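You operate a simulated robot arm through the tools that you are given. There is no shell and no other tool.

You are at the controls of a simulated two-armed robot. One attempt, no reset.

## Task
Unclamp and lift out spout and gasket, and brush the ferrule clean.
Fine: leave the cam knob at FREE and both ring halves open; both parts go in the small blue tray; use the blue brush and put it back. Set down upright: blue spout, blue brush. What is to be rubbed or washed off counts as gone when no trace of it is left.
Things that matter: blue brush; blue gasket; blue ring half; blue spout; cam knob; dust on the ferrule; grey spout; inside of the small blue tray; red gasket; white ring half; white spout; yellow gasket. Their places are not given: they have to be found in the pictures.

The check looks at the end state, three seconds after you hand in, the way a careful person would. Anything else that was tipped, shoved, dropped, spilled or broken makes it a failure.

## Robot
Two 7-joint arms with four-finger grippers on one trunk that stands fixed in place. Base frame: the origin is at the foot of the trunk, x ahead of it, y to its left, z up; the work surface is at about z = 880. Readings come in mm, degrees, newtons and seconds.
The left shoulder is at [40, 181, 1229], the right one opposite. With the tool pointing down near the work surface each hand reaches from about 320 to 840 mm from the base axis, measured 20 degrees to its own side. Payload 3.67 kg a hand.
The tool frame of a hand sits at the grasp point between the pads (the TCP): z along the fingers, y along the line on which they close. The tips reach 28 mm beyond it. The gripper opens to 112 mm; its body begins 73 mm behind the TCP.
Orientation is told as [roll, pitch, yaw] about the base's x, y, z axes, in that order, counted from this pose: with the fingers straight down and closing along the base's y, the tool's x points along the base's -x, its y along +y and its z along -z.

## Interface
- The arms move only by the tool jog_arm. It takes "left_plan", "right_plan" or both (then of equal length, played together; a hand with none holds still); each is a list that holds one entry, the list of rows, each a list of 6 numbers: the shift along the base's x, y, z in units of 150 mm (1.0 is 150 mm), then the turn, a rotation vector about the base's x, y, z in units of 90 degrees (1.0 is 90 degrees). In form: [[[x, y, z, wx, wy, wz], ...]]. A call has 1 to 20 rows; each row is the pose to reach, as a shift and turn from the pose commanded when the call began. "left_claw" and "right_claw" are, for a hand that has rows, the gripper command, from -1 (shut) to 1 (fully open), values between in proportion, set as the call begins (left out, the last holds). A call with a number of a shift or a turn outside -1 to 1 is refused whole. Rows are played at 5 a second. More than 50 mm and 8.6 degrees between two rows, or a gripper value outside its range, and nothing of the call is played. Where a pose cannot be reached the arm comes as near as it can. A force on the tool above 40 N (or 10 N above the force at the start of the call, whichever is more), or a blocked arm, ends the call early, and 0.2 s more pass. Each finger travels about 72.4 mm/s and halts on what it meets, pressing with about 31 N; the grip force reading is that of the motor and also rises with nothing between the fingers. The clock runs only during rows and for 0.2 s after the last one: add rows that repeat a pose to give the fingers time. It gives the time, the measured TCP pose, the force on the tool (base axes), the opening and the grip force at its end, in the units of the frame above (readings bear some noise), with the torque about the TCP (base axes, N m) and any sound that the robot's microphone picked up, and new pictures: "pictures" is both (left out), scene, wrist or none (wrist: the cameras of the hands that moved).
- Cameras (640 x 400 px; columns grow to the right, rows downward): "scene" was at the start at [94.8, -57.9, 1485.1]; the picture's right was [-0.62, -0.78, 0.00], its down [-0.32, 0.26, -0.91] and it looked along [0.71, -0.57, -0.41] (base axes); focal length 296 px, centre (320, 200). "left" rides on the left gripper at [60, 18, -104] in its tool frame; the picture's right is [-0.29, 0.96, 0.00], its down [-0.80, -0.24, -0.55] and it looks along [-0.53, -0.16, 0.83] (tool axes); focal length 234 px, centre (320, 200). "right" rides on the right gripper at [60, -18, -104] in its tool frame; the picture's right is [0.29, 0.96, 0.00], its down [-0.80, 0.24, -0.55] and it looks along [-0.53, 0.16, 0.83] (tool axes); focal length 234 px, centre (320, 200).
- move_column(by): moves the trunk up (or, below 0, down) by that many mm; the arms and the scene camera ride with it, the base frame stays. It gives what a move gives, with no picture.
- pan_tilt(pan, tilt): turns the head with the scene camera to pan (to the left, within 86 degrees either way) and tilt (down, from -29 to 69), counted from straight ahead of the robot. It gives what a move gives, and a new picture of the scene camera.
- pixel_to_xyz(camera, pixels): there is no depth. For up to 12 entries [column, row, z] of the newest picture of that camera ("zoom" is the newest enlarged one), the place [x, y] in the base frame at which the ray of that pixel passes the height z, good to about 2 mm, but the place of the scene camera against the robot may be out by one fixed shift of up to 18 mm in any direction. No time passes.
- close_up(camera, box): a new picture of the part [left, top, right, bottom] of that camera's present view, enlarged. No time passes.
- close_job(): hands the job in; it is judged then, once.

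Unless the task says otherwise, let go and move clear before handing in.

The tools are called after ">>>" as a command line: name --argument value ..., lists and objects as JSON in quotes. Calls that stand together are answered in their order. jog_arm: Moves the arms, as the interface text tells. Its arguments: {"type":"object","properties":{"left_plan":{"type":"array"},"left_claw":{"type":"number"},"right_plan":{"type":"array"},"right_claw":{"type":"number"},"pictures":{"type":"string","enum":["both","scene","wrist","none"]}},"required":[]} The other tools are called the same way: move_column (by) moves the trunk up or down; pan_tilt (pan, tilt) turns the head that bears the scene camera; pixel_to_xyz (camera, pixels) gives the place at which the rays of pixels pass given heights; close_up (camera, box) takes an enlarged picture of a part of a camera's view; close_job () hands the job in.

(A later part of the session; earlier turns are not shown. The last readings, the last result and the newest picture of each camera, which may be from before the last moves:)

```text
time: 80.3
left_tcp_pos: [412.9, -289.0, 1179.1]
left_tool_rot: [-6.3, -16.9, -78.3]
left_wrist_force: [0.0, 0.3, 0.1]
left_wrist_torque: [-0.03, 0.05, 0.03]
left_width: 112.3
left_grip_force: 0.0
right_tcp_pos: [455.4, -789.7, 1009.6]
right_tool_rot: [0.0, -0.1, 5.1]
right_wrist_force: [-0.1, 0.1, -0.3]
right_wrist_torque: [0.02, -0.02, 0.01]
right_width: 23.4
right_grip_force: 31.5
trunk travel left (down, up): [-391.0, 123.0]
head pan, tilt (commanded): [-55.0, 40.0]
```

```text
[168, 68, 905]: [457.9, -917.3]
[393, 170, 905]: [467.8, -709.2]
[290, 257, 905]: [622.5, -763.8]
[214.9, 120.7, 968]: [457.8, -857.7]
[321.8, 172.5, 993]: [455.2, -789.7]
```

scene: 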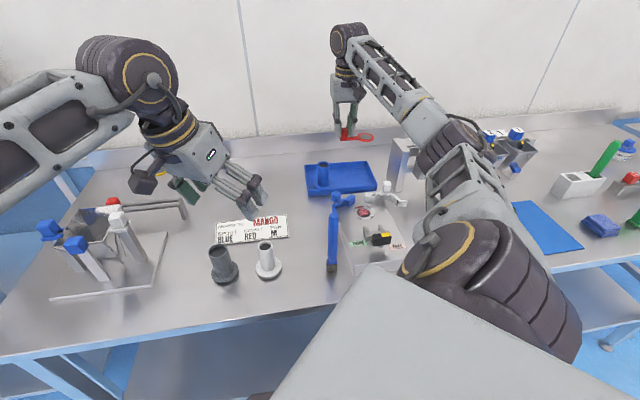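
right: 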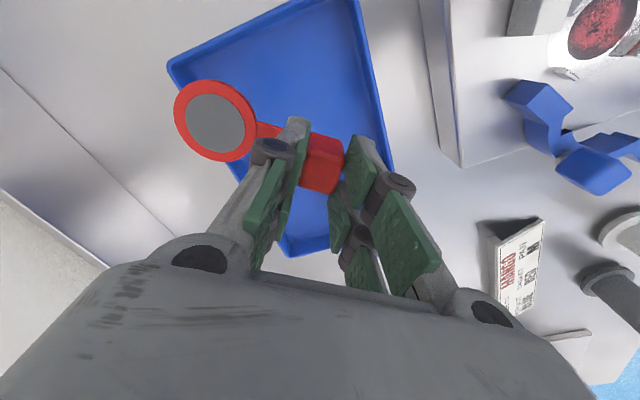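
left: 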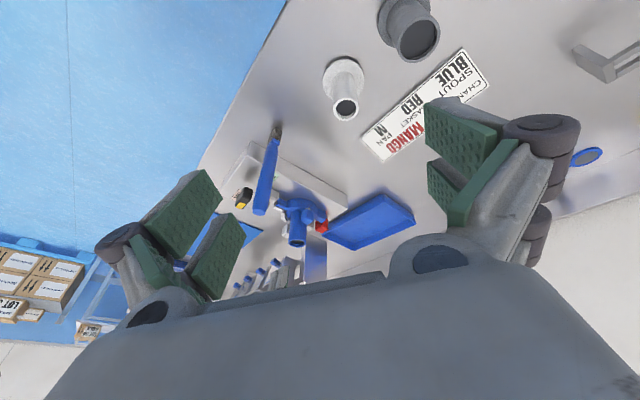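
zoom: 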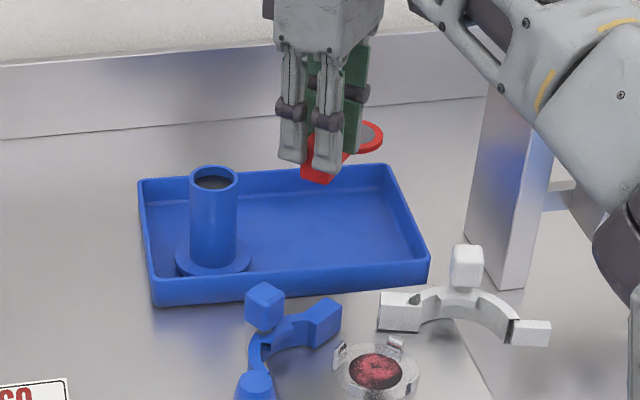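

All within the walls (5–10 mm margins). Lowering to about 12 mm above the expected contact.

>>> jog_arm --right_plan '[[[0.013, 0.007, -0.15, 0, 0, 0], [0.013, 0.007, -0.3, 0, 0, 0], [0.013, 0.007, -0.4, 0, 0, 0], [0.013, 0.007, -0.43, 0, 0, 0], [0.013, 0.007, -0.43, 0, 0, 0]]]' --pictures "wrist"

>>> close_up --camera "scene" --box '[300, 140, 400, 220]'

>>> close_up --camera "left" --box '[300, 180, 440, 280]'

```text
time: 81.5
left_tcp_pos: [413.4, -289.0, 1180.3]
left_tool_rot: [-6.2, -16.9, -78.3]
left_wrist_force: [0.3, 0.2, 0.6]
left_wrist_torque: [0.01, -0.01, -0.02]
left_width: 111.9
left_grip_force: 0.0
right_tcp_pos: [456.5, -790.5, 945.7]
right_tool_rot: [0.0, -0.2, 5.1]
right_wrist_force: [0.5, 0.2, 0.2]
right_wrist_torque: [0.03, 0.02, -0.03]
right_width: 23.3
right_grip_force: 31.1
trunk travel left (down, up): [-391.0, 123.0]
head pan, tilt (commanded): [-55.0, 40.0]
```

right: 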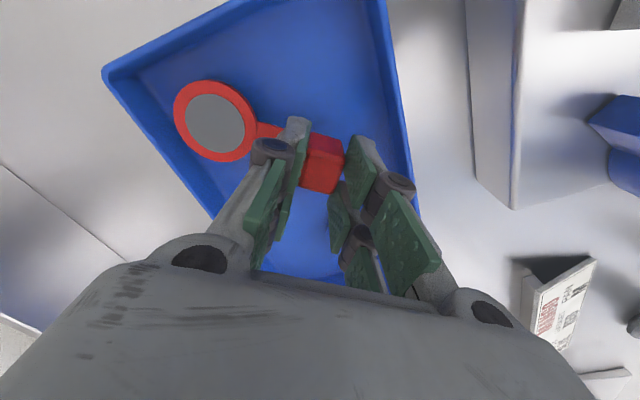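

```text
5.00 times, centred on (350, 180) of scene
```

zoom: 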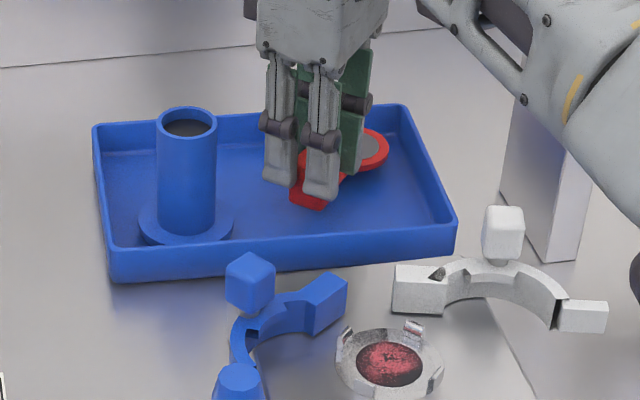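

```text
4.00 times, centred on (370, 230) of left
```

zoom: 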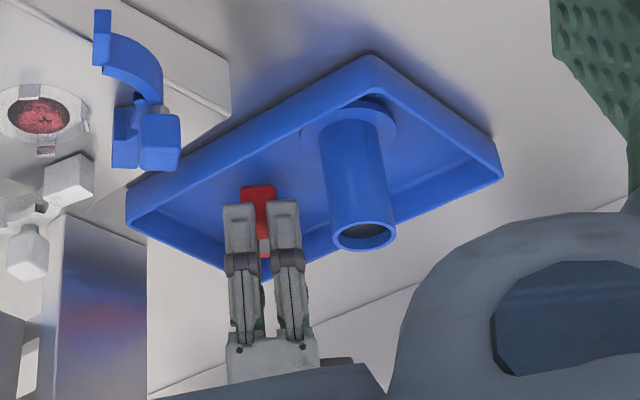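

Good clearance from the spout. Creeping down in 2 mm rows.

>>> jog_arm --right_plan '[[[0, 0, -0.014, 0, 0, 0], [0, 0, -0.028, 0, 0, 0], [0, 0, -0.042, 0, 0, 0], [0, 0, -0.056, 0, 0, 0]]]' --pictures "none"

>>> jog_arm --right_plan '[[[0, 0, -0.014, 0, 0, 0], [0, 0, -0.028, 0, 0, 0], [0, 0, -0.028, 0, 0, 0]]]' --pictures "none"

```text
time: 82.5
left_tcp_pos: [413.1, -290.0, 1179.6]
left_tool_rot: [-6.2, -16.9, -78.2]
left_wrist_force: [0.1, 0.5, -0.2]
left_wrist_torque: [0.02, 0.01, -0.03]
left_width: 111.9
left_grip_force: 0.1
right_tcp_pos: [459.1, -788.4, 937.2]
right_tool_rot: [0.0, -0.1, 5.2]
right_wrist_force: [-0.6, 0.1, -0.8]
right_wrist_torque: [0.0, -0.04, 0.01]
right_width: 23.6
right_grip_force: 31.4
trunk travel left (down, up): [-391.0, 123.0]
head pan, tilt (commanded): [-55.0, 40.0]
```

```text
time: 83.3
left_tcp_pos: [412.2, -288.7, 1179.2]
left_tool_rot: [-6.2, -16.8, -78.3]
left_wrist_force: [0.1, -0.6, -0.4]
left_wrist_torque: [0.02, -0.02, 0.01]
left_width: 112.3
left_grip_force: 0.1
right_tcp_pos: [458.0, -788.8, 933.2]
right_tool_rot: [0.1, -0.1, 5.1]
right_wrist_force: [0.0, -0.8, 0.4]
right_wrist_torque: [0.05, -0.02, 0.03]
right_width: 23.1
right_grip_force: 30.4
trunk travel left (down, up): [-391.0, 123.0]
head pan, tilt (commanded): [-55.0, 40.0]
```

Still no contact at 933. Continuing 2 mm at a time.

>>> jog_arm --right_plan '[[[0, 0, -0.014, 0, 0, 0], [0, 0, -0.027, 0, 0, 0], [0, 0, -0.027, 0, 0, 0]]]' --pictures "none"

>>> close_up --camera "scene" --box '[330, 150, 390, 200]'

```text
time: 84.1
left_tcp_pos: [411.8, -289.5, 1180.8]
left_tool_rot: [-6.2, -16.9, -78.3]
left_wrist_force: [-0.5, -0.1, -0.3]
left_wrist_torque: [0.02, -0.01, -0.02]
left_width: 112.2
left_grip_force: 0.1
right_tcp_pos: [458.4, -789.4, 930.9]
right_tool_rot: [-0.1, -0.4, 5.0]
right_wrist_force: [1.4, -1.5, 13.9]
right_wrist_torque: [-0.11, 0.0, 0.03]
right_width: 23.1
right_grip_force: 31.2
trunk travel left (down, up): [-391.0, 123.0]
head pan, tilt (commanded): [-55.0, 40.0]
```

```text
8.00 times, centred on (360, 175) of scene
```

zoom: 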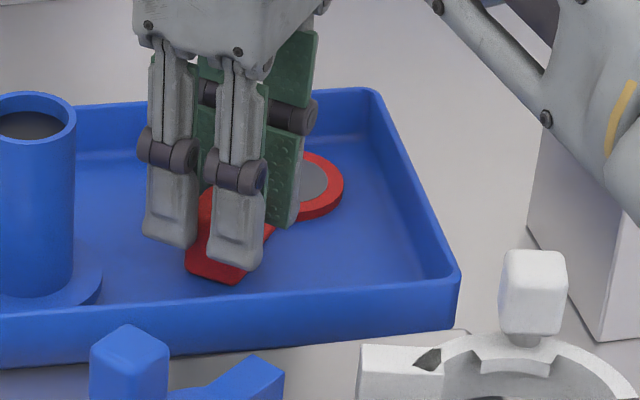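

Contact at z≈931 (14 N): the gasket rests on the tray floor. Easing up slightly, opening just a little, and lifting off.

>>> jog_arm --right_plan '[[[0, 0, 0.012, 0, 0, 0], [0, 0, 0.012, 0, 0, 0]]]' --pictures "none"

>>> jog_arm --right_plan '[[[0, 0, 0, 0, 0, 0], [0, 0, 0, 0, 0, 0], [0, 0, 0.03, 0, 0, 0], [0, 0, 0.1, 0, 0, 0], [0, 0, 0.2, 0, 0, 0], [0, 0, 0.4, 0, 0, 0], [0, 0, 0.65, 0, 0, 0], [0, 0, 0.95, 0, 0, 0], [0, 0, 0.95, 0, 0, 0]]]' --right_claw -0.35 --pictures "both"

>>> close_up --camera "scene" --box '[300, 140, 400, 220]'

```text
time: 84.7
left_tcp_pos: [413.6, -288.8, 1179.1]
left_tool_rot: [-6.1, -16.8, -78.3]
left_wrist_force: [0.5, 0.8, -0.2]
left_wrist_torque: [-0.04, 0.0, 0.0]
left_width: 111.9
left_grip_force: 0.0
right_tcp_pos: [458.4, -787.9, 932.0]
right_tool_rot: [0.1, 0.0, 5.1]
right_wrist_force: [4.2, -4.6, 10.9]
right_wrist_torque: [-0.19, -0.15, 0.01]
right_width: 23.3
right_grip_force: 31.9
trunk travel left (down, up): [-391.0, 123.0]
head pan, tilt (commanded): [-55.0, 40.0]
```

```text
time: 86.7
left_tcp_pos: [414.0, -290.7, 1179.0]
left_tool_rot: [-6.2, -16.8, -78.3]
left_wrist_force: [-0.4, -1.0, 0.5]
left_wrist_torque: [-0.03, -0.02, -0.03]
left_width: 111.8
left_grip_force: 0.1
right_tcp_pos: [459.8, -789.4, 1073.0]
right_tool_rot: [0.0, -0.1, 5.1]
right_wrist_force: [0.1, 0.3, -0.3]
right_wrist_torque: [0.02, 0.0, -0.01]
right_width: 36.2
right_grip_force: 0.1
trunk travel left (down, up): [-391.0, 123.0]
head pan, tilt (commanded): [-55.0, 40.0]
```

scene: 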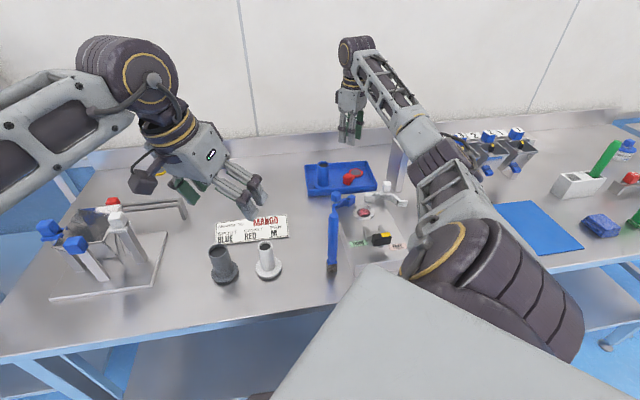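
right: 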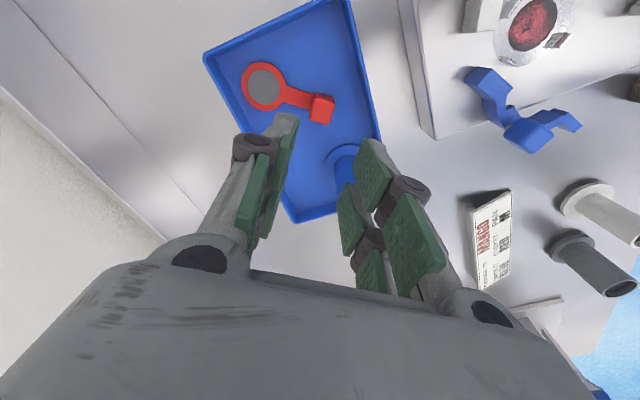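

```text
5.00 times, centred on (350, 180) of scene
```

zoom: 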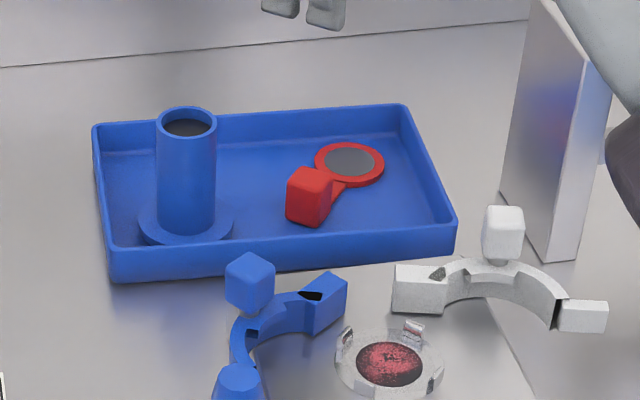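

Spout (upright) and gasket are both in the tray. Next the brush at about (302,-461): I'll raise the hand and travel toward it in steps.

>>> jog_arm --right_plan '[[[-0.05, 0.07, 0.2, 0, 0, -0.05], [-0.15, 0.22, 0.4, 0, 0, -0.11], [-0.27, 0.4, 0.52, 0, 0, -0.17], [-0.39, 0.57, 0.52, 0, 0, -0.23], [-0.5, 0.73, 0.52, 0, 0, -0.28]]]' --right_claw 0.0 --pictures "none"

>>> jog_arm --right_plan '[[[-0.11, 0.16, 0, 0, 0, -0.06], [-0.22, 0.35, 0, 0, 0, -0.12], [-0.33, 0.54, 0, 0, 0, -0.18], [-0.44, 0.73, 0, 0, 0, -0.23], [-0.53, 0.9, 0, 0, 0, -0.27], [-0.53, 0.9, 0, 0, 0, -0.27]]]' --pictures "both"

```text
time: 88.1
left_tcp_pos: [415.0, -290.7, 1178.9]
left_tool_rot: [-6.3, -16.8, -78.2]
left_wrist_force: [-0.3, 0.0, -1.5]
left_wrist_torque: [0.01, 0.02, 0.0]
left_width: 111.7
left_grip_force: 0.1
right_tcp_pos: [400.9, -679.9, 1215.8]
right_tool_rot: [3.9, -10.1, -20.6]
right_wrist_force: [0.2, 0.2, -0.8]
right_wrist_torque: [0.04, 0.01, 0.01]
right_width: 56.0
right_grip_force: 0.1
trunk travel left (down, up): [-391.0, 123.0]
head pan, tilt (commanded): [-55.0, 40.0]
stopped in row 5 (right hand): the arm was blocked; the commanded pose is now the measured one
```

```text
time: 89.5
left_tcp_pos: [413.7, -289.1, 1179.3]
left_tool_rot: [-6.3, -16.9, -78.2]
left_wrist_force: [-0.4, -0.2, -0.4]
left_wrist_torque: [-0.02, 0.04, 0.01]
left_width: 112.1
left_grip_force: 0.0
right_tcp_pos: [320.8, -548.0, 1215.9]
right_tool_rot: [3.8, -10.1, -44.9]
right_wrist_force: [0.8, -0.1, 0.3]
right_wrist_torque: [0.05, 0.0, -0.01]
right_width: 55.8
right_grip_force: 0.0
trunk travel left (down, up): [-391.0, 123.0]
head pan, tilt (commanded): [-55.0, 40.0]
```

scene: 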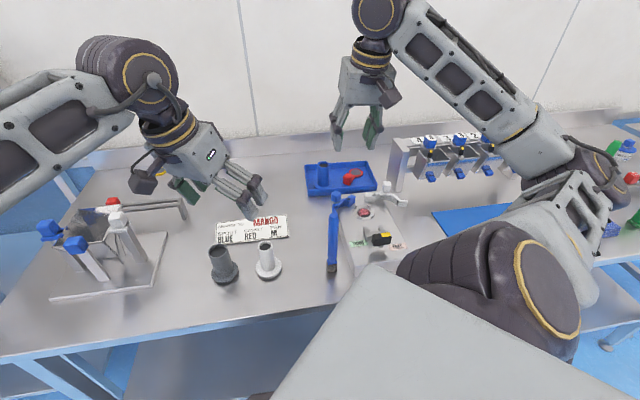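
right: 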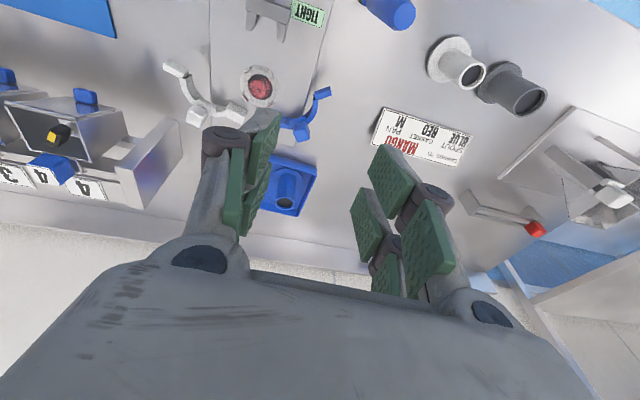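

The first leg reported the arm "blocked" and left the hand tilted ~10° and higher than planned. Before going on, I'll check the right-hand side of the table for anything the elbow may have touched.

>>> pan_tilt --pan -75 --tilt 35

```text
time: 90.3
left_tcp_pos: [412.7, -290.1, 1178.7]
left_tool_rot: [-6.2, -16.8, -78.3]
left_wrist_force: [0.3, 0.7, 0.1]
left_wrist_torque: [-0.03, -0.02, 0.0]
left_width: 112.1
left_grip_force: 0.1
right_tcp_pos: [320.5, -545.8, 1217.7]
right_tool_rot: [3.7, -10.1, -44.9]
right_wrist_force: [-0.7, 0.5, 0.4]
right_wrist_torque: [0.02, 0.03, 0.0]
right_width: 55.8
right_grip_force: 0.0
trunk travel left (down, up): [-391.0, 123.0]
head pan, tilt (commanded): [-75.0, 35.0]
```

scene: 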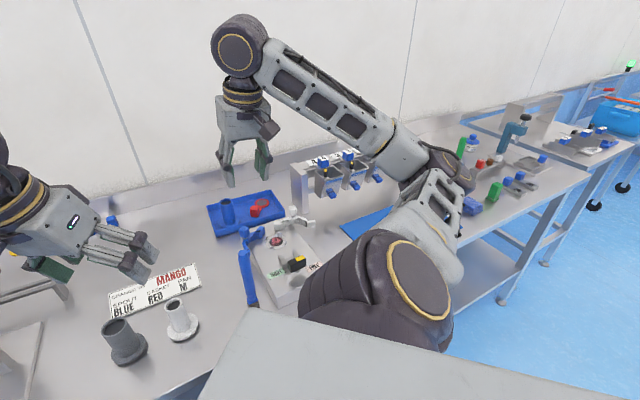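

>>> close_up --camera "scene" --box '[400, 80, 600, 240]'

>>> close_up --camera "scene" --box '[200, 140, 400, 310]'

```text
2.50 times, centred on (500, 160) of scene
```

zoom: 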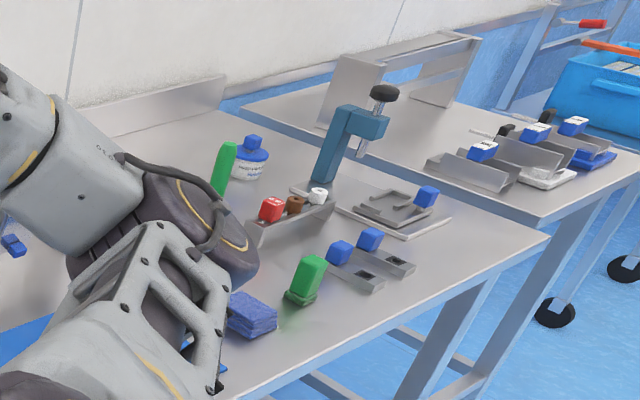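

```text
2.35 times, centred on (300, 225) of scene
```

zoom: 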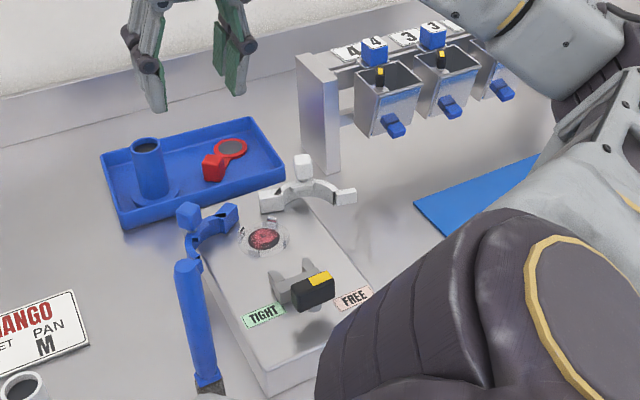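

>>> pixel_to_xyz --camera "scene" --pixels '[[450, 165, 880], [450, 165, 1000], [450, 165, 1100], [450, 165, 1200], [470, 205, 880], [460, 150, 880], [493, 190, 880], [300, 165, 1050], [325, 150, 1050], [420, 255, 1200], [420, 255, 1300]]'

>>> close_up --camera "scene" --box '[360, 110, 500, 230]'

```text
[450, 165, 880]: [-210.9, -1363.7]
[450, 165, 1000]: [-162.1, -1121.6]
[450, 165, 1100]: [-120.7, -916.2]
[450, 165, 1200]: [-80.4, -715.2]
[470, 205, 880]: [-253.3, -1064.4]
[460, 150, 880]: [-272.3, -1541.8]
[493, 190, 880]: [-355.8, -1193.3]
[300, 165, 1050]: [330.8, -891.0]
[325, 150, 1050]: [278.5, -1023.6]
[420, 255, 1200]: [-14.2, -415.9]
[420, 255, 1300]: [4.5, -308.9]
```

```text
3.33 times, centred on (430, 170) of scene
```

zoom: 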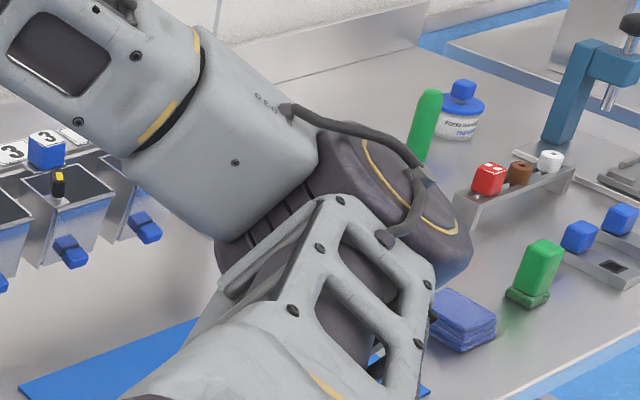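

The elbow is actually high (about z 1250), well clear of the table items, which all look upright; the block was most likely a wrist limit from holding the hand too high. Raising the trunk will give the arm a better posture, so I'll do that.

>>> move_column --by 100

>>> pan_tilt --pan -52 --tilt 44

```text
time: 91.7
left_tcp_pos: [412.6, -289.1, 1280.2]
left_tool_rot: [-6.4, -16.8, -78.3]
left_wrist_force: [-0.1, -0.6, -0.4]
left_wrist_torque: [0.01, -0.04, 0.01]
left_width: 111.8
left_grip_force: 0.0
right_tcp_pos: [320.4, -546.5, 1317.2]
right_tool_rot: [3.8, -10.1, -44.9]
right_wrist_force: [0.1, -1.1, -0.3]
right_wrist_torque: [0.02, -0.01, 0.0]
right_width: 56.1
right_grip_force: 0.1
trunk travel left (down, up): [-491.0, 23.0]
head pan, tilt (commanded): [-75.0, 35.0]
```

```text
time: 92.5
left_tcp_pos: [412.7, -289.1, 1279.7]
left_tool_rot: [-6.2, -16.8, -78.4]
left_wrist_force: [-0.4, 0.4, 0.3]
left_wrist_torque: [-0.01, -0.01, 0.01]
left_width: 111.9
left_grip_force: 0.0
right_tcp_pos: [320.5, -545.9, 1318.2]
right_tool_rot: [3.7, -10.1, -44.9]
right_wrist_force: [0.4, -1.1, 0.3]
right_wrist_torque: [0.01, 0.0, 0.02]
right_width: 56.2
right_grip_force: 0.1
trunk travel left (down, up): [-491.0, 23.0]
head pan, tilt (commanded): [-52.0, 44.0]
```

scene: 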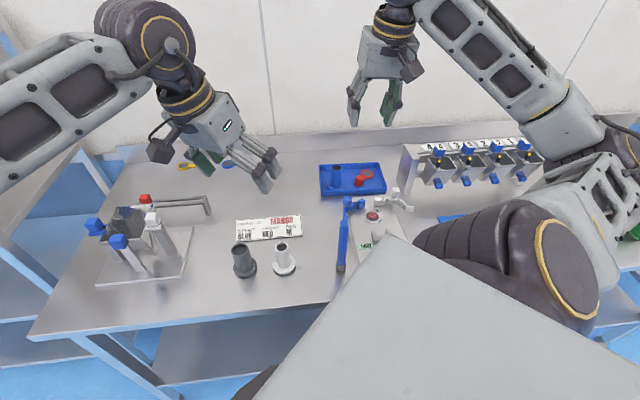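

Now bringing the hand down and level, toward a point above the brush.

>>> jog_arm --right_plan '[[[-0.02, 0.08, -0.2, 0.01, 0.022, 0], [-0.04, 0.17, -0.4, 0.02, 0.044, 0], [-0.06, 0.26, -0.6, 0.03, 0.066, 0], [-0.08, 0.35, -0.8, 0.04, 0.088, 0], [-0.103, 0.44, -0.98, 0.05, 0.109, 0], [-0.103, 0.44, -0.98, 0.05, 0.109, 0]]]' --pictures "both"

```text
time: 94.0
left_tcp_pos: [412.8, -288.8, 1279.4]
left_tool_rot: [-6.2, -16.9, -78.3]
left_wrist_force: [0.4, -0.4, -0.4]
left_wrist_torque: [0.0, 0.04, 0.01]
left_width: 111.9
left_grip_force: 0.0
right_tcp_pos: [305.5, -479.4, 1171.3]
right_tool_rot: [0.0, 0.0, -44.6]
right_wrist_force: [-0.2, 0.4, -0.5]
right_wrist_torque: [0.04, 0.0, -0.01]
right_width: 55.9
right_grip_force: 0.0
trunk travel left (down, up): [-491.0, 23.0]
head pan, tilt (commanded): [-52.0, 44.0]
```

scene: 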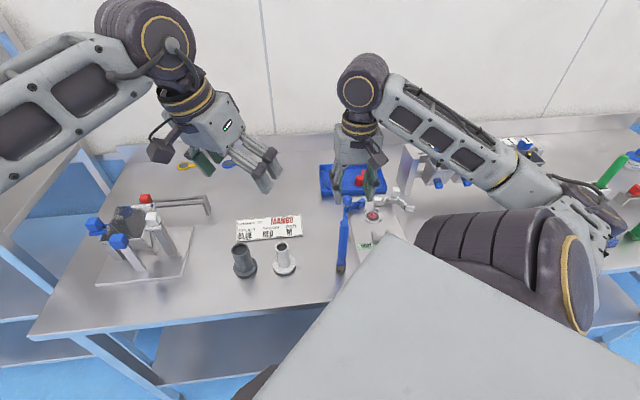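
right: 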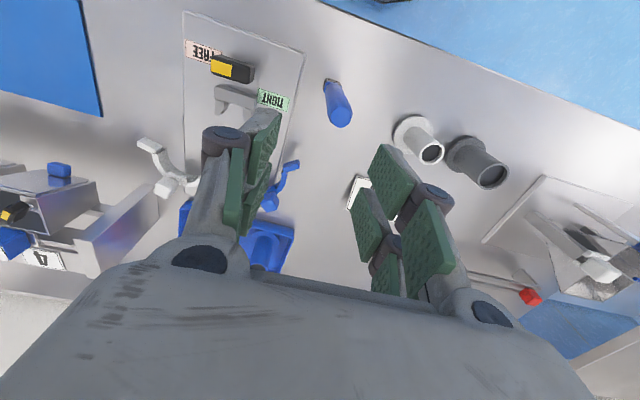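

Level again. The brush shows at (337,100); zooming in on it.

>>> close_up --camera "right" --box '[290, 50, 390, 150]'

>>> close_up --camera "left" --box '[180, 100, 340, 220]'

>>> close_up --camera "scene" --box '[310, 180, 390, 280]'

```text
4.00 times, centred on (340, 100) of right
```

zoom: 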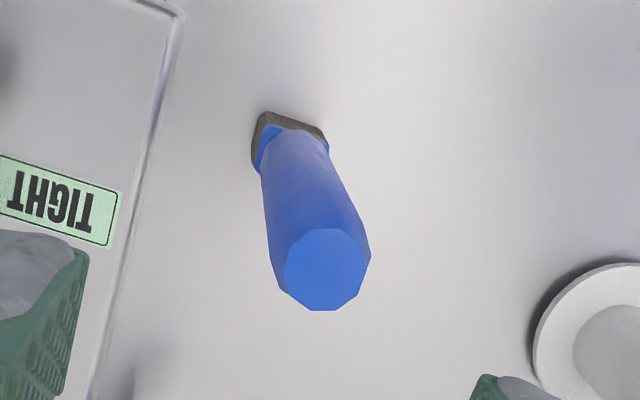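

```text
3.33 times, centred on (260, 160) of left
```

zoom: 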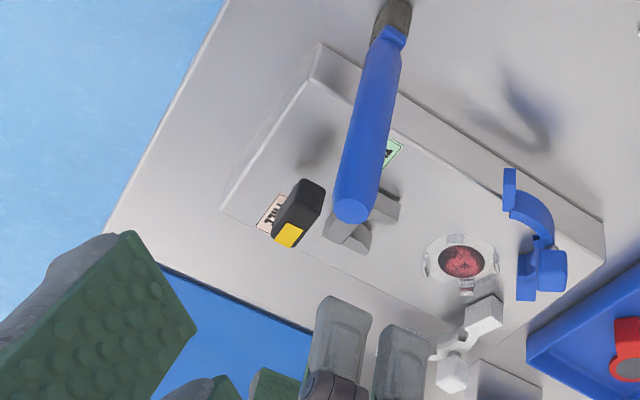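

```text
4.00 times, centred on (350, 230) of scene
```

zoom: 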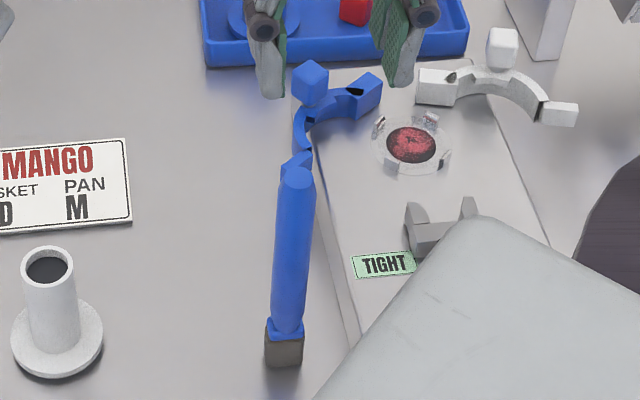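

>>> pixel_to_xyz --camera "right" --pixels '[[341.25, 117.5, 1040], [341.25, 117.5, 1060], [341.25, 117.5, 1080], [331, 117, 1060], [352.5, 117, 1060], [341, 127.5, 1060], [333.5, 82, 900], [333.5, 82, 905], [342, 133, 1060]]'

>>> pixel_to_xyz --camera "left" --pixels '[[269.6, 163, 1040], [269.6, 163, 1060], [269.6, 163, 1080], [280, 102, 880]]'

```text
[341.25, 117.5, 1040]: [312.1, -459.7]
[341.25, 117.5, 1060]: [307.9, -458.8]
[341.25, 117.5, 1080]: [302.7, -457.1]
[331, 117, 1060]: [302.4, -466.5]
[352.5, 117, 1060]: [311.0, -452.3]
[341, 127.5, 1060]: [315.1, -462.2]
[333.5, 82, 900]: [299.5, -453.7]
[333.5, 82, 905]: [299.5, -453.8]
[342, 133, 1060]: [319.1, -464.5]
```

```text
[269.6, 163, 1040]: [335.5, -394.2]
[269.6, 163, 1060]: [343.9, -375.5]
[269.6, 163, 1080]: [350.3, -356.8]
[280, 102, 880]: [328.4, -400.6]
```

>>> close_up --camera "left" --box '[200, 80, 320, 190]'

```text
3.64 times, centred on (260, 135) of left
```

zoom: 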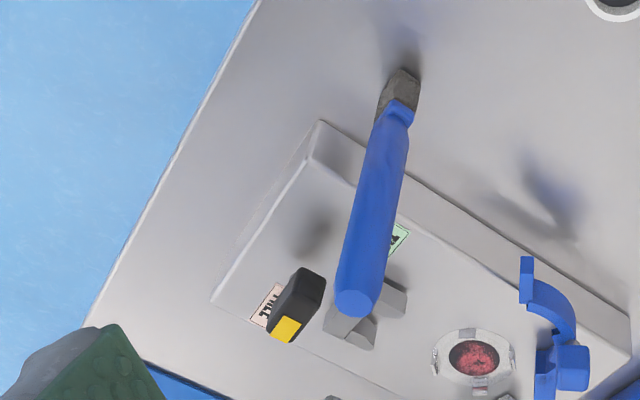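

>>> pixel_to_xyz --camera "zoom" --pixels '[[355, 303, 1040], [355, 303, 1060], [355, 303, 1050], [400, 78, 880], [400, 112, 905], [473, 358, 925], [473, 358, 915], [337, 303, 1050], [374, 303, 1050]]'

```text
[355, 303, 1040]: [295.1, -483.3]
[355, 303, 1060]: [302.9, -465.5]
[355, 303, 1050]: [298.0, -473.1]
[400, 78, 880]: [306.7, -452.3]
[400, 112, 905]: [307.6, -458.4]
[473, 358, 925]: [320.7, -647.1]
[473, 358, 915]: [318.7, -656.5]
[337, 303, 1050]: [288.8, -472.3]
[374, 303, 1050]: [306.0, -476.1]
```

Brush top is at z≈1068, centre ≈ (306,-458); ferrule centre ≈ (322,-647), surface near z 925. I'll move over the brush with the fingers just above its top and check centring.

>>> jog_arm --right_plan '[[[0, 0.07, -0.1, 0, 0, 0], [0, 0.146, -0.25, 0, 0, 0], [0, 0.146, -0.41, 0, 0, 0], [0, 0.146, -0.41, 0, 0, 0]]]' --right_claw 0.2 --pictures "wrist"

>>> close_up --camera "right" --box '[260, 60, 400, 200]'

```text
time: 95.0
left_tcp_pos: [414.3, -289.8, 1280.2]
left_tool_rot: [-6.3, -17.0, -78.2]
left_wrist_force: [-0.6, 0.4, -1.2]
left_wrist_torque: [0.01, 0.0, -0.03]
left_width: 111.9
left_grip_force: 0.0
right_tcp_pos: [307.3, -455.6, 1109.0]
right_tool_rot: [0.1, 0.0, -44.5]
right_wrist_force: [-0.9, 0.2, -0.1]
right_wrist_torque: [0.02, 0.0, 0.02]
right_width: 67.1
right_grip_force: 0.1
trunk travel left (down, up): [-491.0, 23.0]
head pan, tilt (commanded): [-52.0, 44.0]
```

right: 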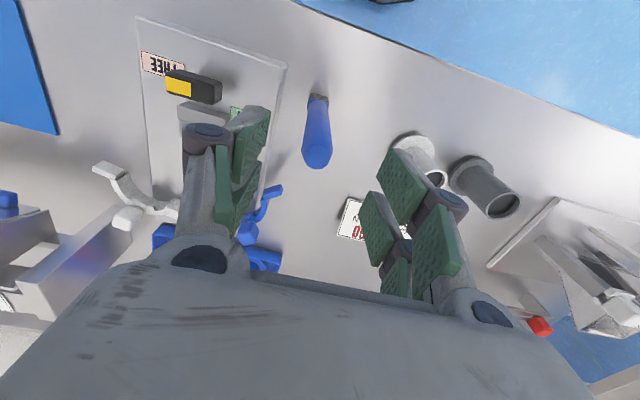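

```text
2.86 times, centred on (330, 130) of right
```

zoom: 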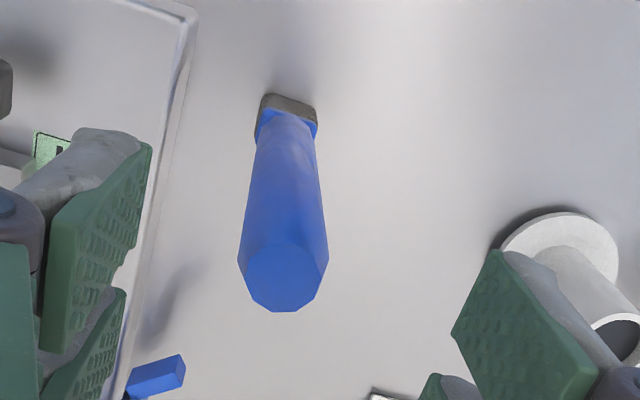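

>>> pixel_to_xyz --camera "zoom" --pixels '[[285, 277, 1068], [285, 277, 1060], [239, 262, 1060], [328, 262, 1060], [287, 118, 900], [262, 135, 1000], [287, 112, 895]]'

```text
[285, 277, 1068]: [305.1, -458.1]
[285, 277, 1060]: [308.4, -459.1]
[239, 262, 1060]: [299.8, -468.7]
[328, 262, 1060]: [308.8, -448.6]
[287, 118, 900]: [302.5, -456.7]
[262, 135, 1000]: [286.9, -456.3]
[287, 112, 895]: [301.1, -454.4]
```

The brush axis is (304,-457), handle about 22 mm wide. Correcting 3.5 mm and descending around the handle to z≈1005.

>>> jog_arm --right_plan '[[[-0.022, -0.011, 0, 0, 0, 0], [-0.022, -0.011, -0.2, 0, 0, 0], [-0.022, -0.011, -0.4, 0, 0, 0], [-0.022, -0.011, -0.58, 0, 0, 0], [-0.022, -0.011, -0.693, 0, 0, 0], [-0.022, -0.011, -0.693, 0, 0, 0]]]' --right_claw 0.1 --pictures "wrist"

>>> close_up --camera "right" --box '[220, 40, 420, 260]'

>>> close_up --camera "left" --box '[200, 80, 340, 200]'

>>> close_up --camera "scene" --box '[310, 180, 390, 280]'

```text
time: 96.3
left_tcp_pos: [413.8, -288.3, 1280.3]
left_tool_rot: [-6.2, -16.9, -78.3]
left_wrist_force: [0.3, 0.1, -0.2]
left_wrist_torque: [0.02, 0.04, -0.02]
left_width: 112.1
left_grip_force: 0.1
right_tcp_pos: [303.2, -458.9, 1005.7]
right_tool_rot: [0.2, 0.1, -44.5]
right_wrist_force: [-0.4, 0.8, -0.8]
right_wrist_torque: [-0.01, -0.03, 0.01]
right_width: 61.5
right_grip_force: 0.1
trunk travel left (down, up): [-491.0, 23.0]
head pan, tilt (commanded): [-52.0, 44.0]
```

right: 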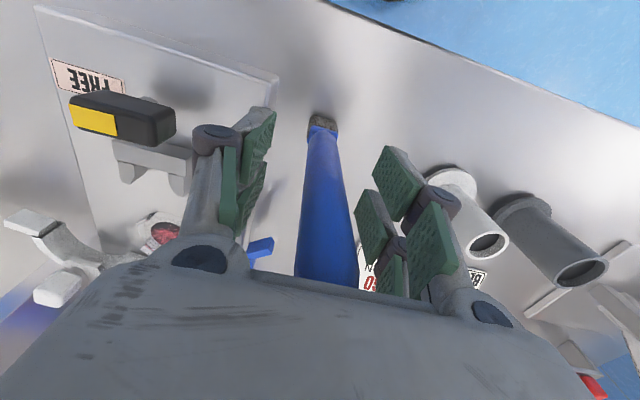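

```text
1.82 times, centred on (320, 150) of right
```

zoom: 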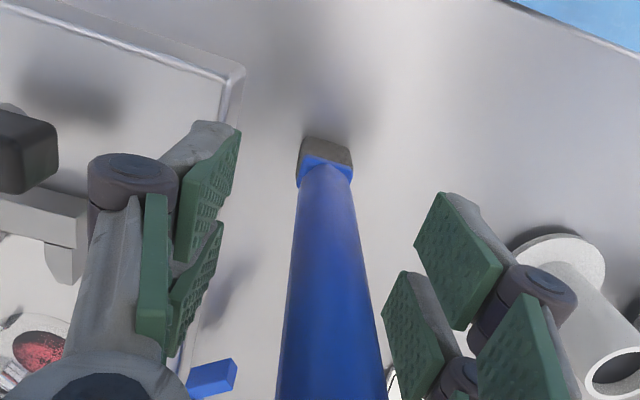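

```text
3.33 times, centred on (270, 140) of left
```

zoom: 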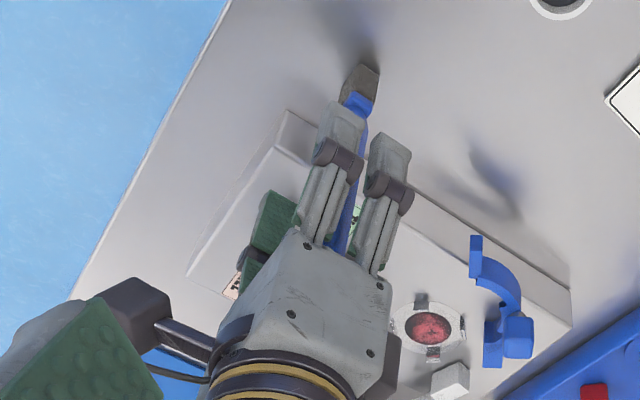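

```text
4.00 times, centred on (350, 230) of scene
```

zoom: 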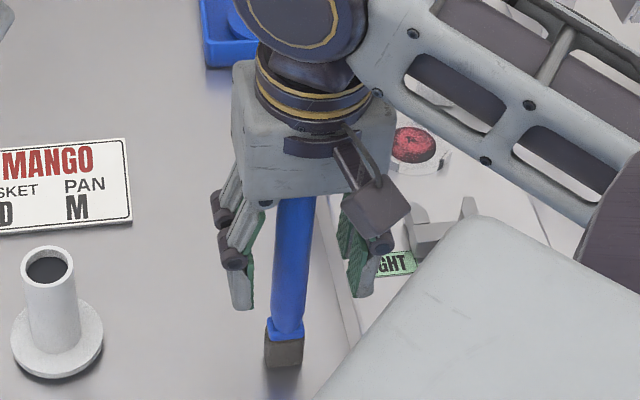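

The handle is centred within about 2 mm. Closing the grip on the brush.

>>> jog_arm --right_plan '[[[0.009, 0.009, 0, 0, 0, 0], [0.009, 0.009, 0, 0, 0, 0], [0.009, 0.009, 0, 0, 0, 0], [0.009, 0.009, 0, 0, 0, 0], [0.009, 0.009, 0, 0, 0, 0]]]' --right_claw -1 --pictures "wrist"

>>> close_up --camera "scene" --box '[310, 180, 390, 280]'

>>> close_up --camera "left" --box '[200, 80, 340, 200]'

```text
time: 97.5
left_tcp_pos: [413.1, -289.7, 1280.4]
left_tool_rot: [-6.2, -16.9, -78.3]
left_wrist_force: [0.4, -0.1, -0.6]
left_wrist_torque: [-0.02, 0.03, 0.02]
left_width: 112.0
left_grip_force: 0.1
right_tcp_pos: [302.7, -458.8, 1004.9]
right_tool_rot: [0.2, -0.1, -44.4]
right_wrist_force: [0.2, 0.1, 0.9]
right_wrist_torque: [-0.02, -0.06, 0.02]
right_width: 19.4
right_grip_force: 31.4
trunk travel left (down, up): [-491.0, 23.0]
head pan, tilt (commanded): [-52.0, 44.0]
```

right: 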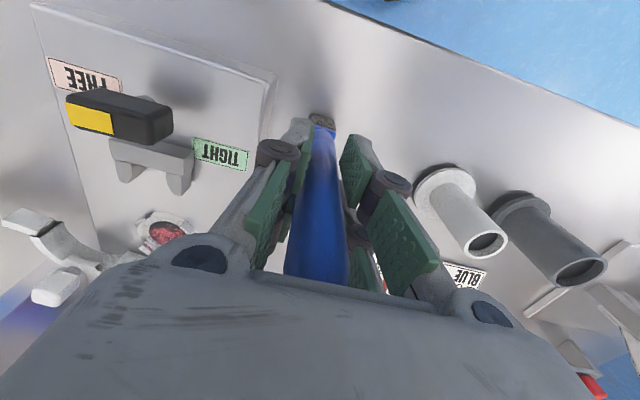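

```text
4.00 times, centred on (350, 230) of scene
```

zoom: 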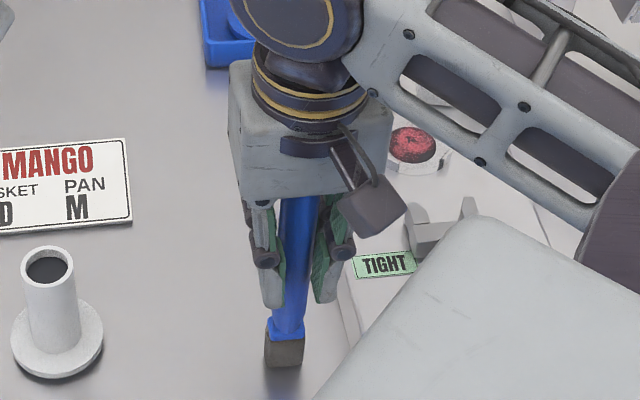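

```text
3.33 times, centred on (270, 140) of left
```

zoom: 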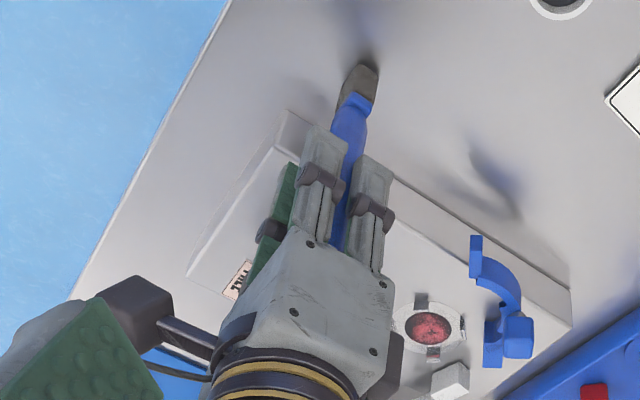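

The brush is held (19.4 mm). While here, I'll take a close look at the ferrule to plan the strokes.

>>> close_up --camera "right" --box '[130, 200, 210, 260]'

>>> close_up --camera "left" --box '[275, 160, 325, 200]'

>>> pixel_to_xyz --camera "zoom" --pixels '[[320, 200, 925]]'

```text
6.67 times, centred on (170, 230) of right
```

zoom: 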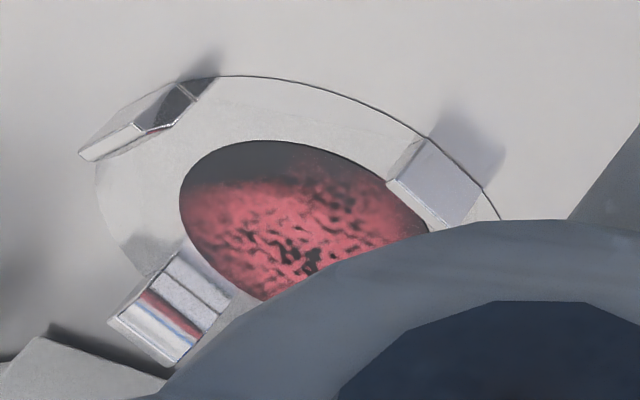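

```text
10.00 times, centred on (300, 180) of left
```

zoom: 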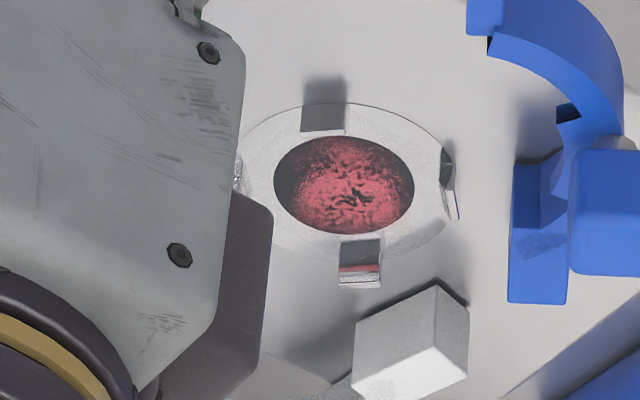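

```text
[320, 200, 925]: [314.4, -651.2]
```

>>> pixel_to_xyz --camera "zoom" --pixels '[[344, 186, 920], [344, 186, 925], [344, 186, 930], [275, 185, 925], [414, 185, 925], [344, 137, 925], [344, 234, 925], [324, 105, 925], [360, 265, 925], [245, 170, 925], [447, 180, 925]]'

```text
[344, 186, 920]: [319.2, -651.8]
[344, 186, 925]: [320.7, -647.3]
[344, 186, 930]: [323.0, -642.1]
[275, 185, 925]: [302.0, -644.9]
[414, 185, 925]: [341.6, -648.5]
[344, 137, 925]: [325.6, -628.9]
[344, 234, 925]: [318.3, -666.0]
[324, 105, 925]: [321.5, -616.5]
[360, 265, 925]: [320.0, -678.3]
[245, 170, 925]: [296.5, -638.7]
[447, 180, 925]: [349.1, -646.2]
```

The dusty dark disc is centred at (322,-647), radius ≈19.5 mm, surface z≈925, with four prongs around it. Lifting the brush straight up and carrying it over the ferrule.

>>> jog_arm --right_plan '[[[0, 0, 0.05, 0, 0, 0], [0, 0, 0.15, 0, 0, 0], [0, 0, 0.33, 0, 0, 0], [0, 0, 0.51, 0, 0, 0], [0, 0, 0.69, 0, 0, 0], [0, 0, 0.87, 0, 0, 0]]]' --pictures "wrist"

>>> jog_arm --right_plan '[[[0.015, -0.15, 0, 0, 0, 0], [0.03, -0.3, 0, 0, 0, 0], [0.045, -0.45, 0, 0, 0, 0], [0.06, -0.6, 0, 0, 0, 0]]]' --pictures "none"

>>> jog_arm --right_plan '[[[0.017, -0.16, 0, 0, 0, 0], [0.034, -0.33, 0, 0, 0, 0], [0.051, -0.5, 0, 0, 0, 0], [0.067, -0.655, 0, 0, 0, 0], [0.067, -0.655, 0, 0, 0, 0]]]' --pictures "both"

>>> close_up --camera "left" --box '[220, 110, 380, 240]'

>>> close_up --camera "scene" --box '[320, 150, 440, 260]'

```text
time: 99.0
left_tcp_pos: [414.0, -288.8, 1280.3]
left_tool_rot: [-6.2, -16.9, -78.4]
left_wrist_force: [0.9, 0.5, -0.6]
left_wrist_torque: [0.0, 0.0, 0.06]
left_width: 112.0
left_grip_force: 0.1
right_tcp_pos: [301.3, -457.1, 1137.0]
right_tool_rot: [0.1, 0.1, -44.5]
right_wrist_force: [-0.3, 0.3, -1.3]
right_wrist_torque: [0.01, -0.03, -0.02]
right_width: 19.4
right_grip_force: 30.7
trunk travel left (down, up): [-491.0, 23.0]
head pan, tilt (commanded): [-52.0, 44.0]
```

right: 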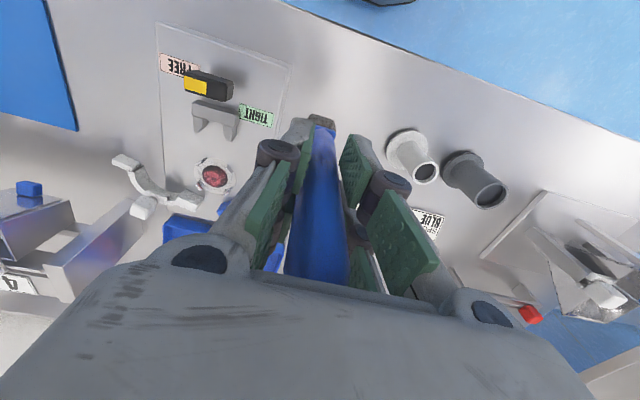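

```text
time: 100.0
left_tcp_pos: [413.5, -290.3, 1280.2]
left_tool_rot: [-6.2, -16.8, -78.3]
left_wrist_force: [0.4, -0.7, 0.5]
left_wrist_torque: [0.02, 0.02, 0.02]
left_width: 111.9
left_grip_force: 0.1
right_tcp_pos: [313.2, -548.0, 1135.0]
right_tool_rot: [0.1, 0.1, -44.5]
right_wrist_force: [0.4, -0.3, -0.5]
right_wrist_torque: [0.05, 0.0, 0.0]
right_width: 19.5
right_grip_force: 30.7
trunk travel left (down, up): [-491.0, 23.0]
head pan, tilt (commanded): [-52.0, 44.0]
```

```text
time: 101.2
left_tcp_pos: [412.9, -287.8, 1280.3]
left_tool_rot: [-6.3, -16.8, -78.3]
left_wrist_force: [-0.8, -0.3, 0.2]
left_wrist_torque: [0.02, 0.03, 0.04]
left_width: 112.1
left_grip_force: 0.1
right_tcp_pos: [323.9, -648.0, 1135.9]
right_tool_rot: [0.0, 0.0, -44.5]
right_wrist_force: [-0.3, 0.3, -0.2]
right_wrist_torque: [0.0, 0.03, -0.02]
right_width: 19.5
right_grip_force: 30.8
trunk travel left (down, up): [-491.0, 23.0]
head pan, tilt (commanded): [-52.0, 44.0]
```

scene: 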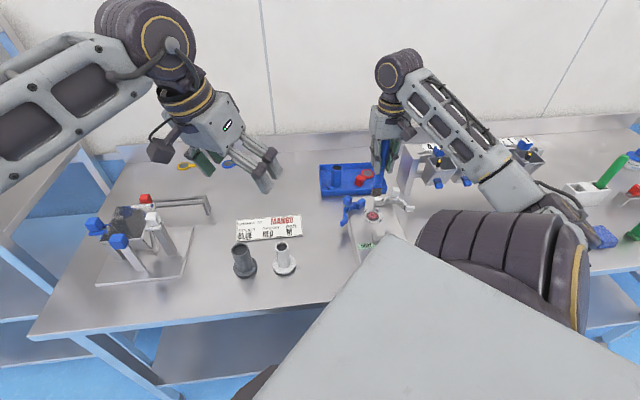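
right: 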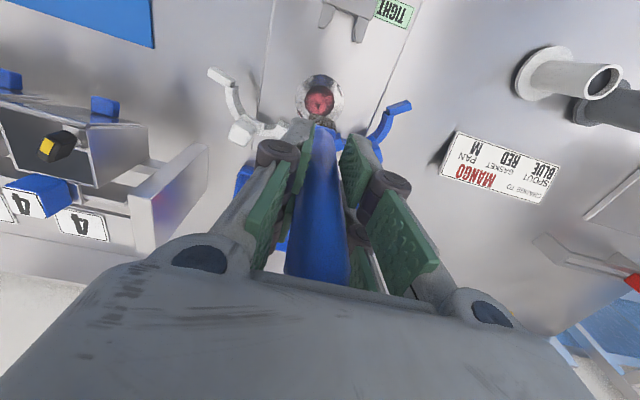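

```text
3.08 times, centred on (300, 175) of left
```

zoom: 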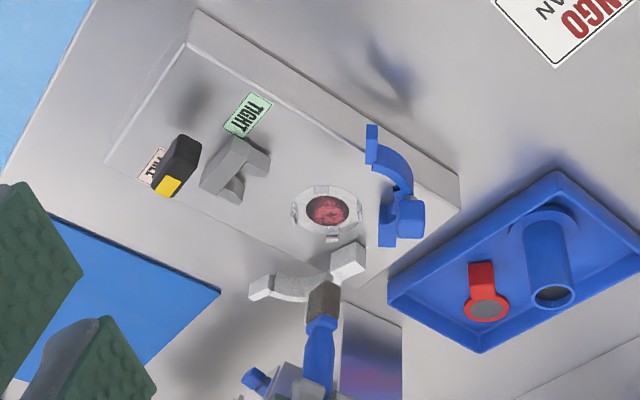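

```text
3.64 times, centred on (380, 205) of scene
```

zoom: 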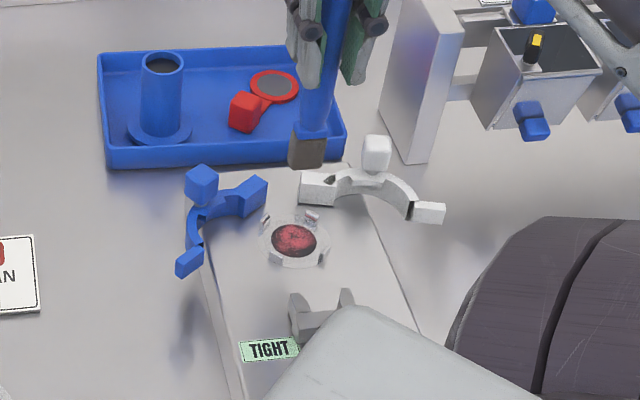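

The brush hangs above the ferrule. Lowering to about 10 mm above the surface and checking alignment with the left camera.

>>> jog_arm --right_plan '[[[-0.01, 0.005, -0.15, 0, 0, 0], [-0.01, 0.005, -0.3, 0, 0, 0], [-0.01, 0.005, -0.42, 0, 0, 0], [-0.01, 0.005, -0.5, 0, 0, 0], [-0.01, 0.005, -0.5, 0, 0, 0]]]' --pictures "wrist"

>>> close_up --camera "left" --box '[275, 150, 345, 210]'

>>> close_up --camera "scene" --box '[345, 170, 415, 240]'

>>> close_up --camera "right" --box '[260, 60, 380, 160]'

```text
time: 102.3
left_tcp_pos: [413.2, -289.5, 1280.6]
left_tool_rot: [-6.2, -16.9, -78.2]
left_wrist_force: [0.5, -0.5, 0.3]
left_wrist_torque: [0.01, 0.01, 0.0]
left_width: 112.2
left_grip_force: 0.0
right_tcp_pos: [320.6, -646.6, 1061.0]
right_tool_rot: [0.1, 0.0, -44.5]
right_wrist_force: [0.0, -0.6, -0.5]
right_wrist_torque: [0.04, 0.0, 0.0]
right_width: 19.4
right_grip_force: 31.0
trunk travel left (down, up): [-491.0, 23.0]
head pan, tilt (commanded): [-52.0, 44.0]
```

right: 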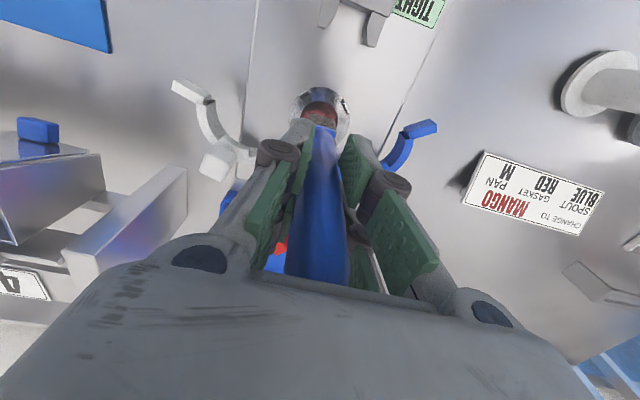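

```text
6.67 times, centred on (310, 180) of left
```

zoom: 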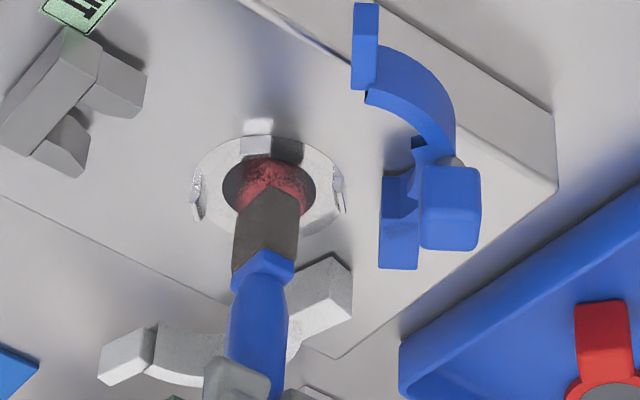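

```text
5.71 times, centred on (380, 205) of scene
```

zoom: 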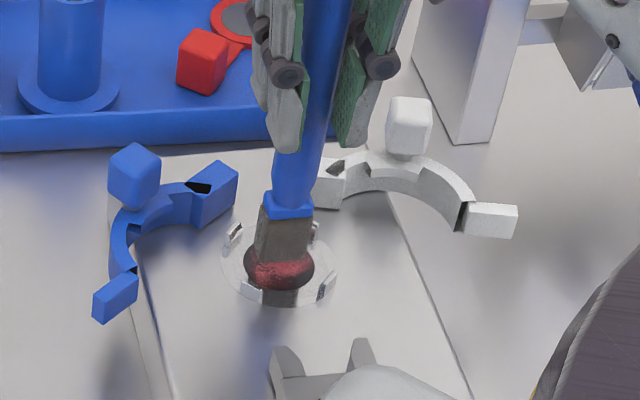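

```text
4.00 times, centred on (320, 110) of right
```

zoom: 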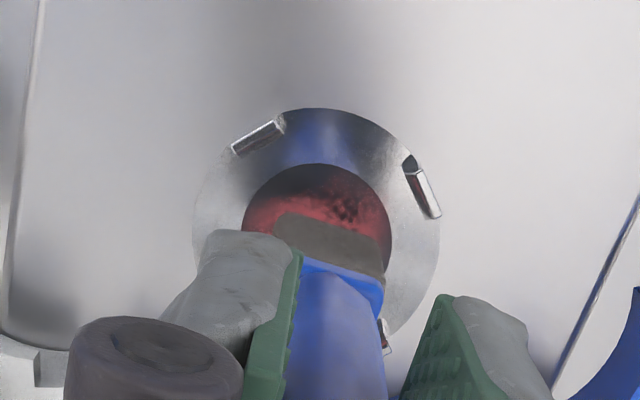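

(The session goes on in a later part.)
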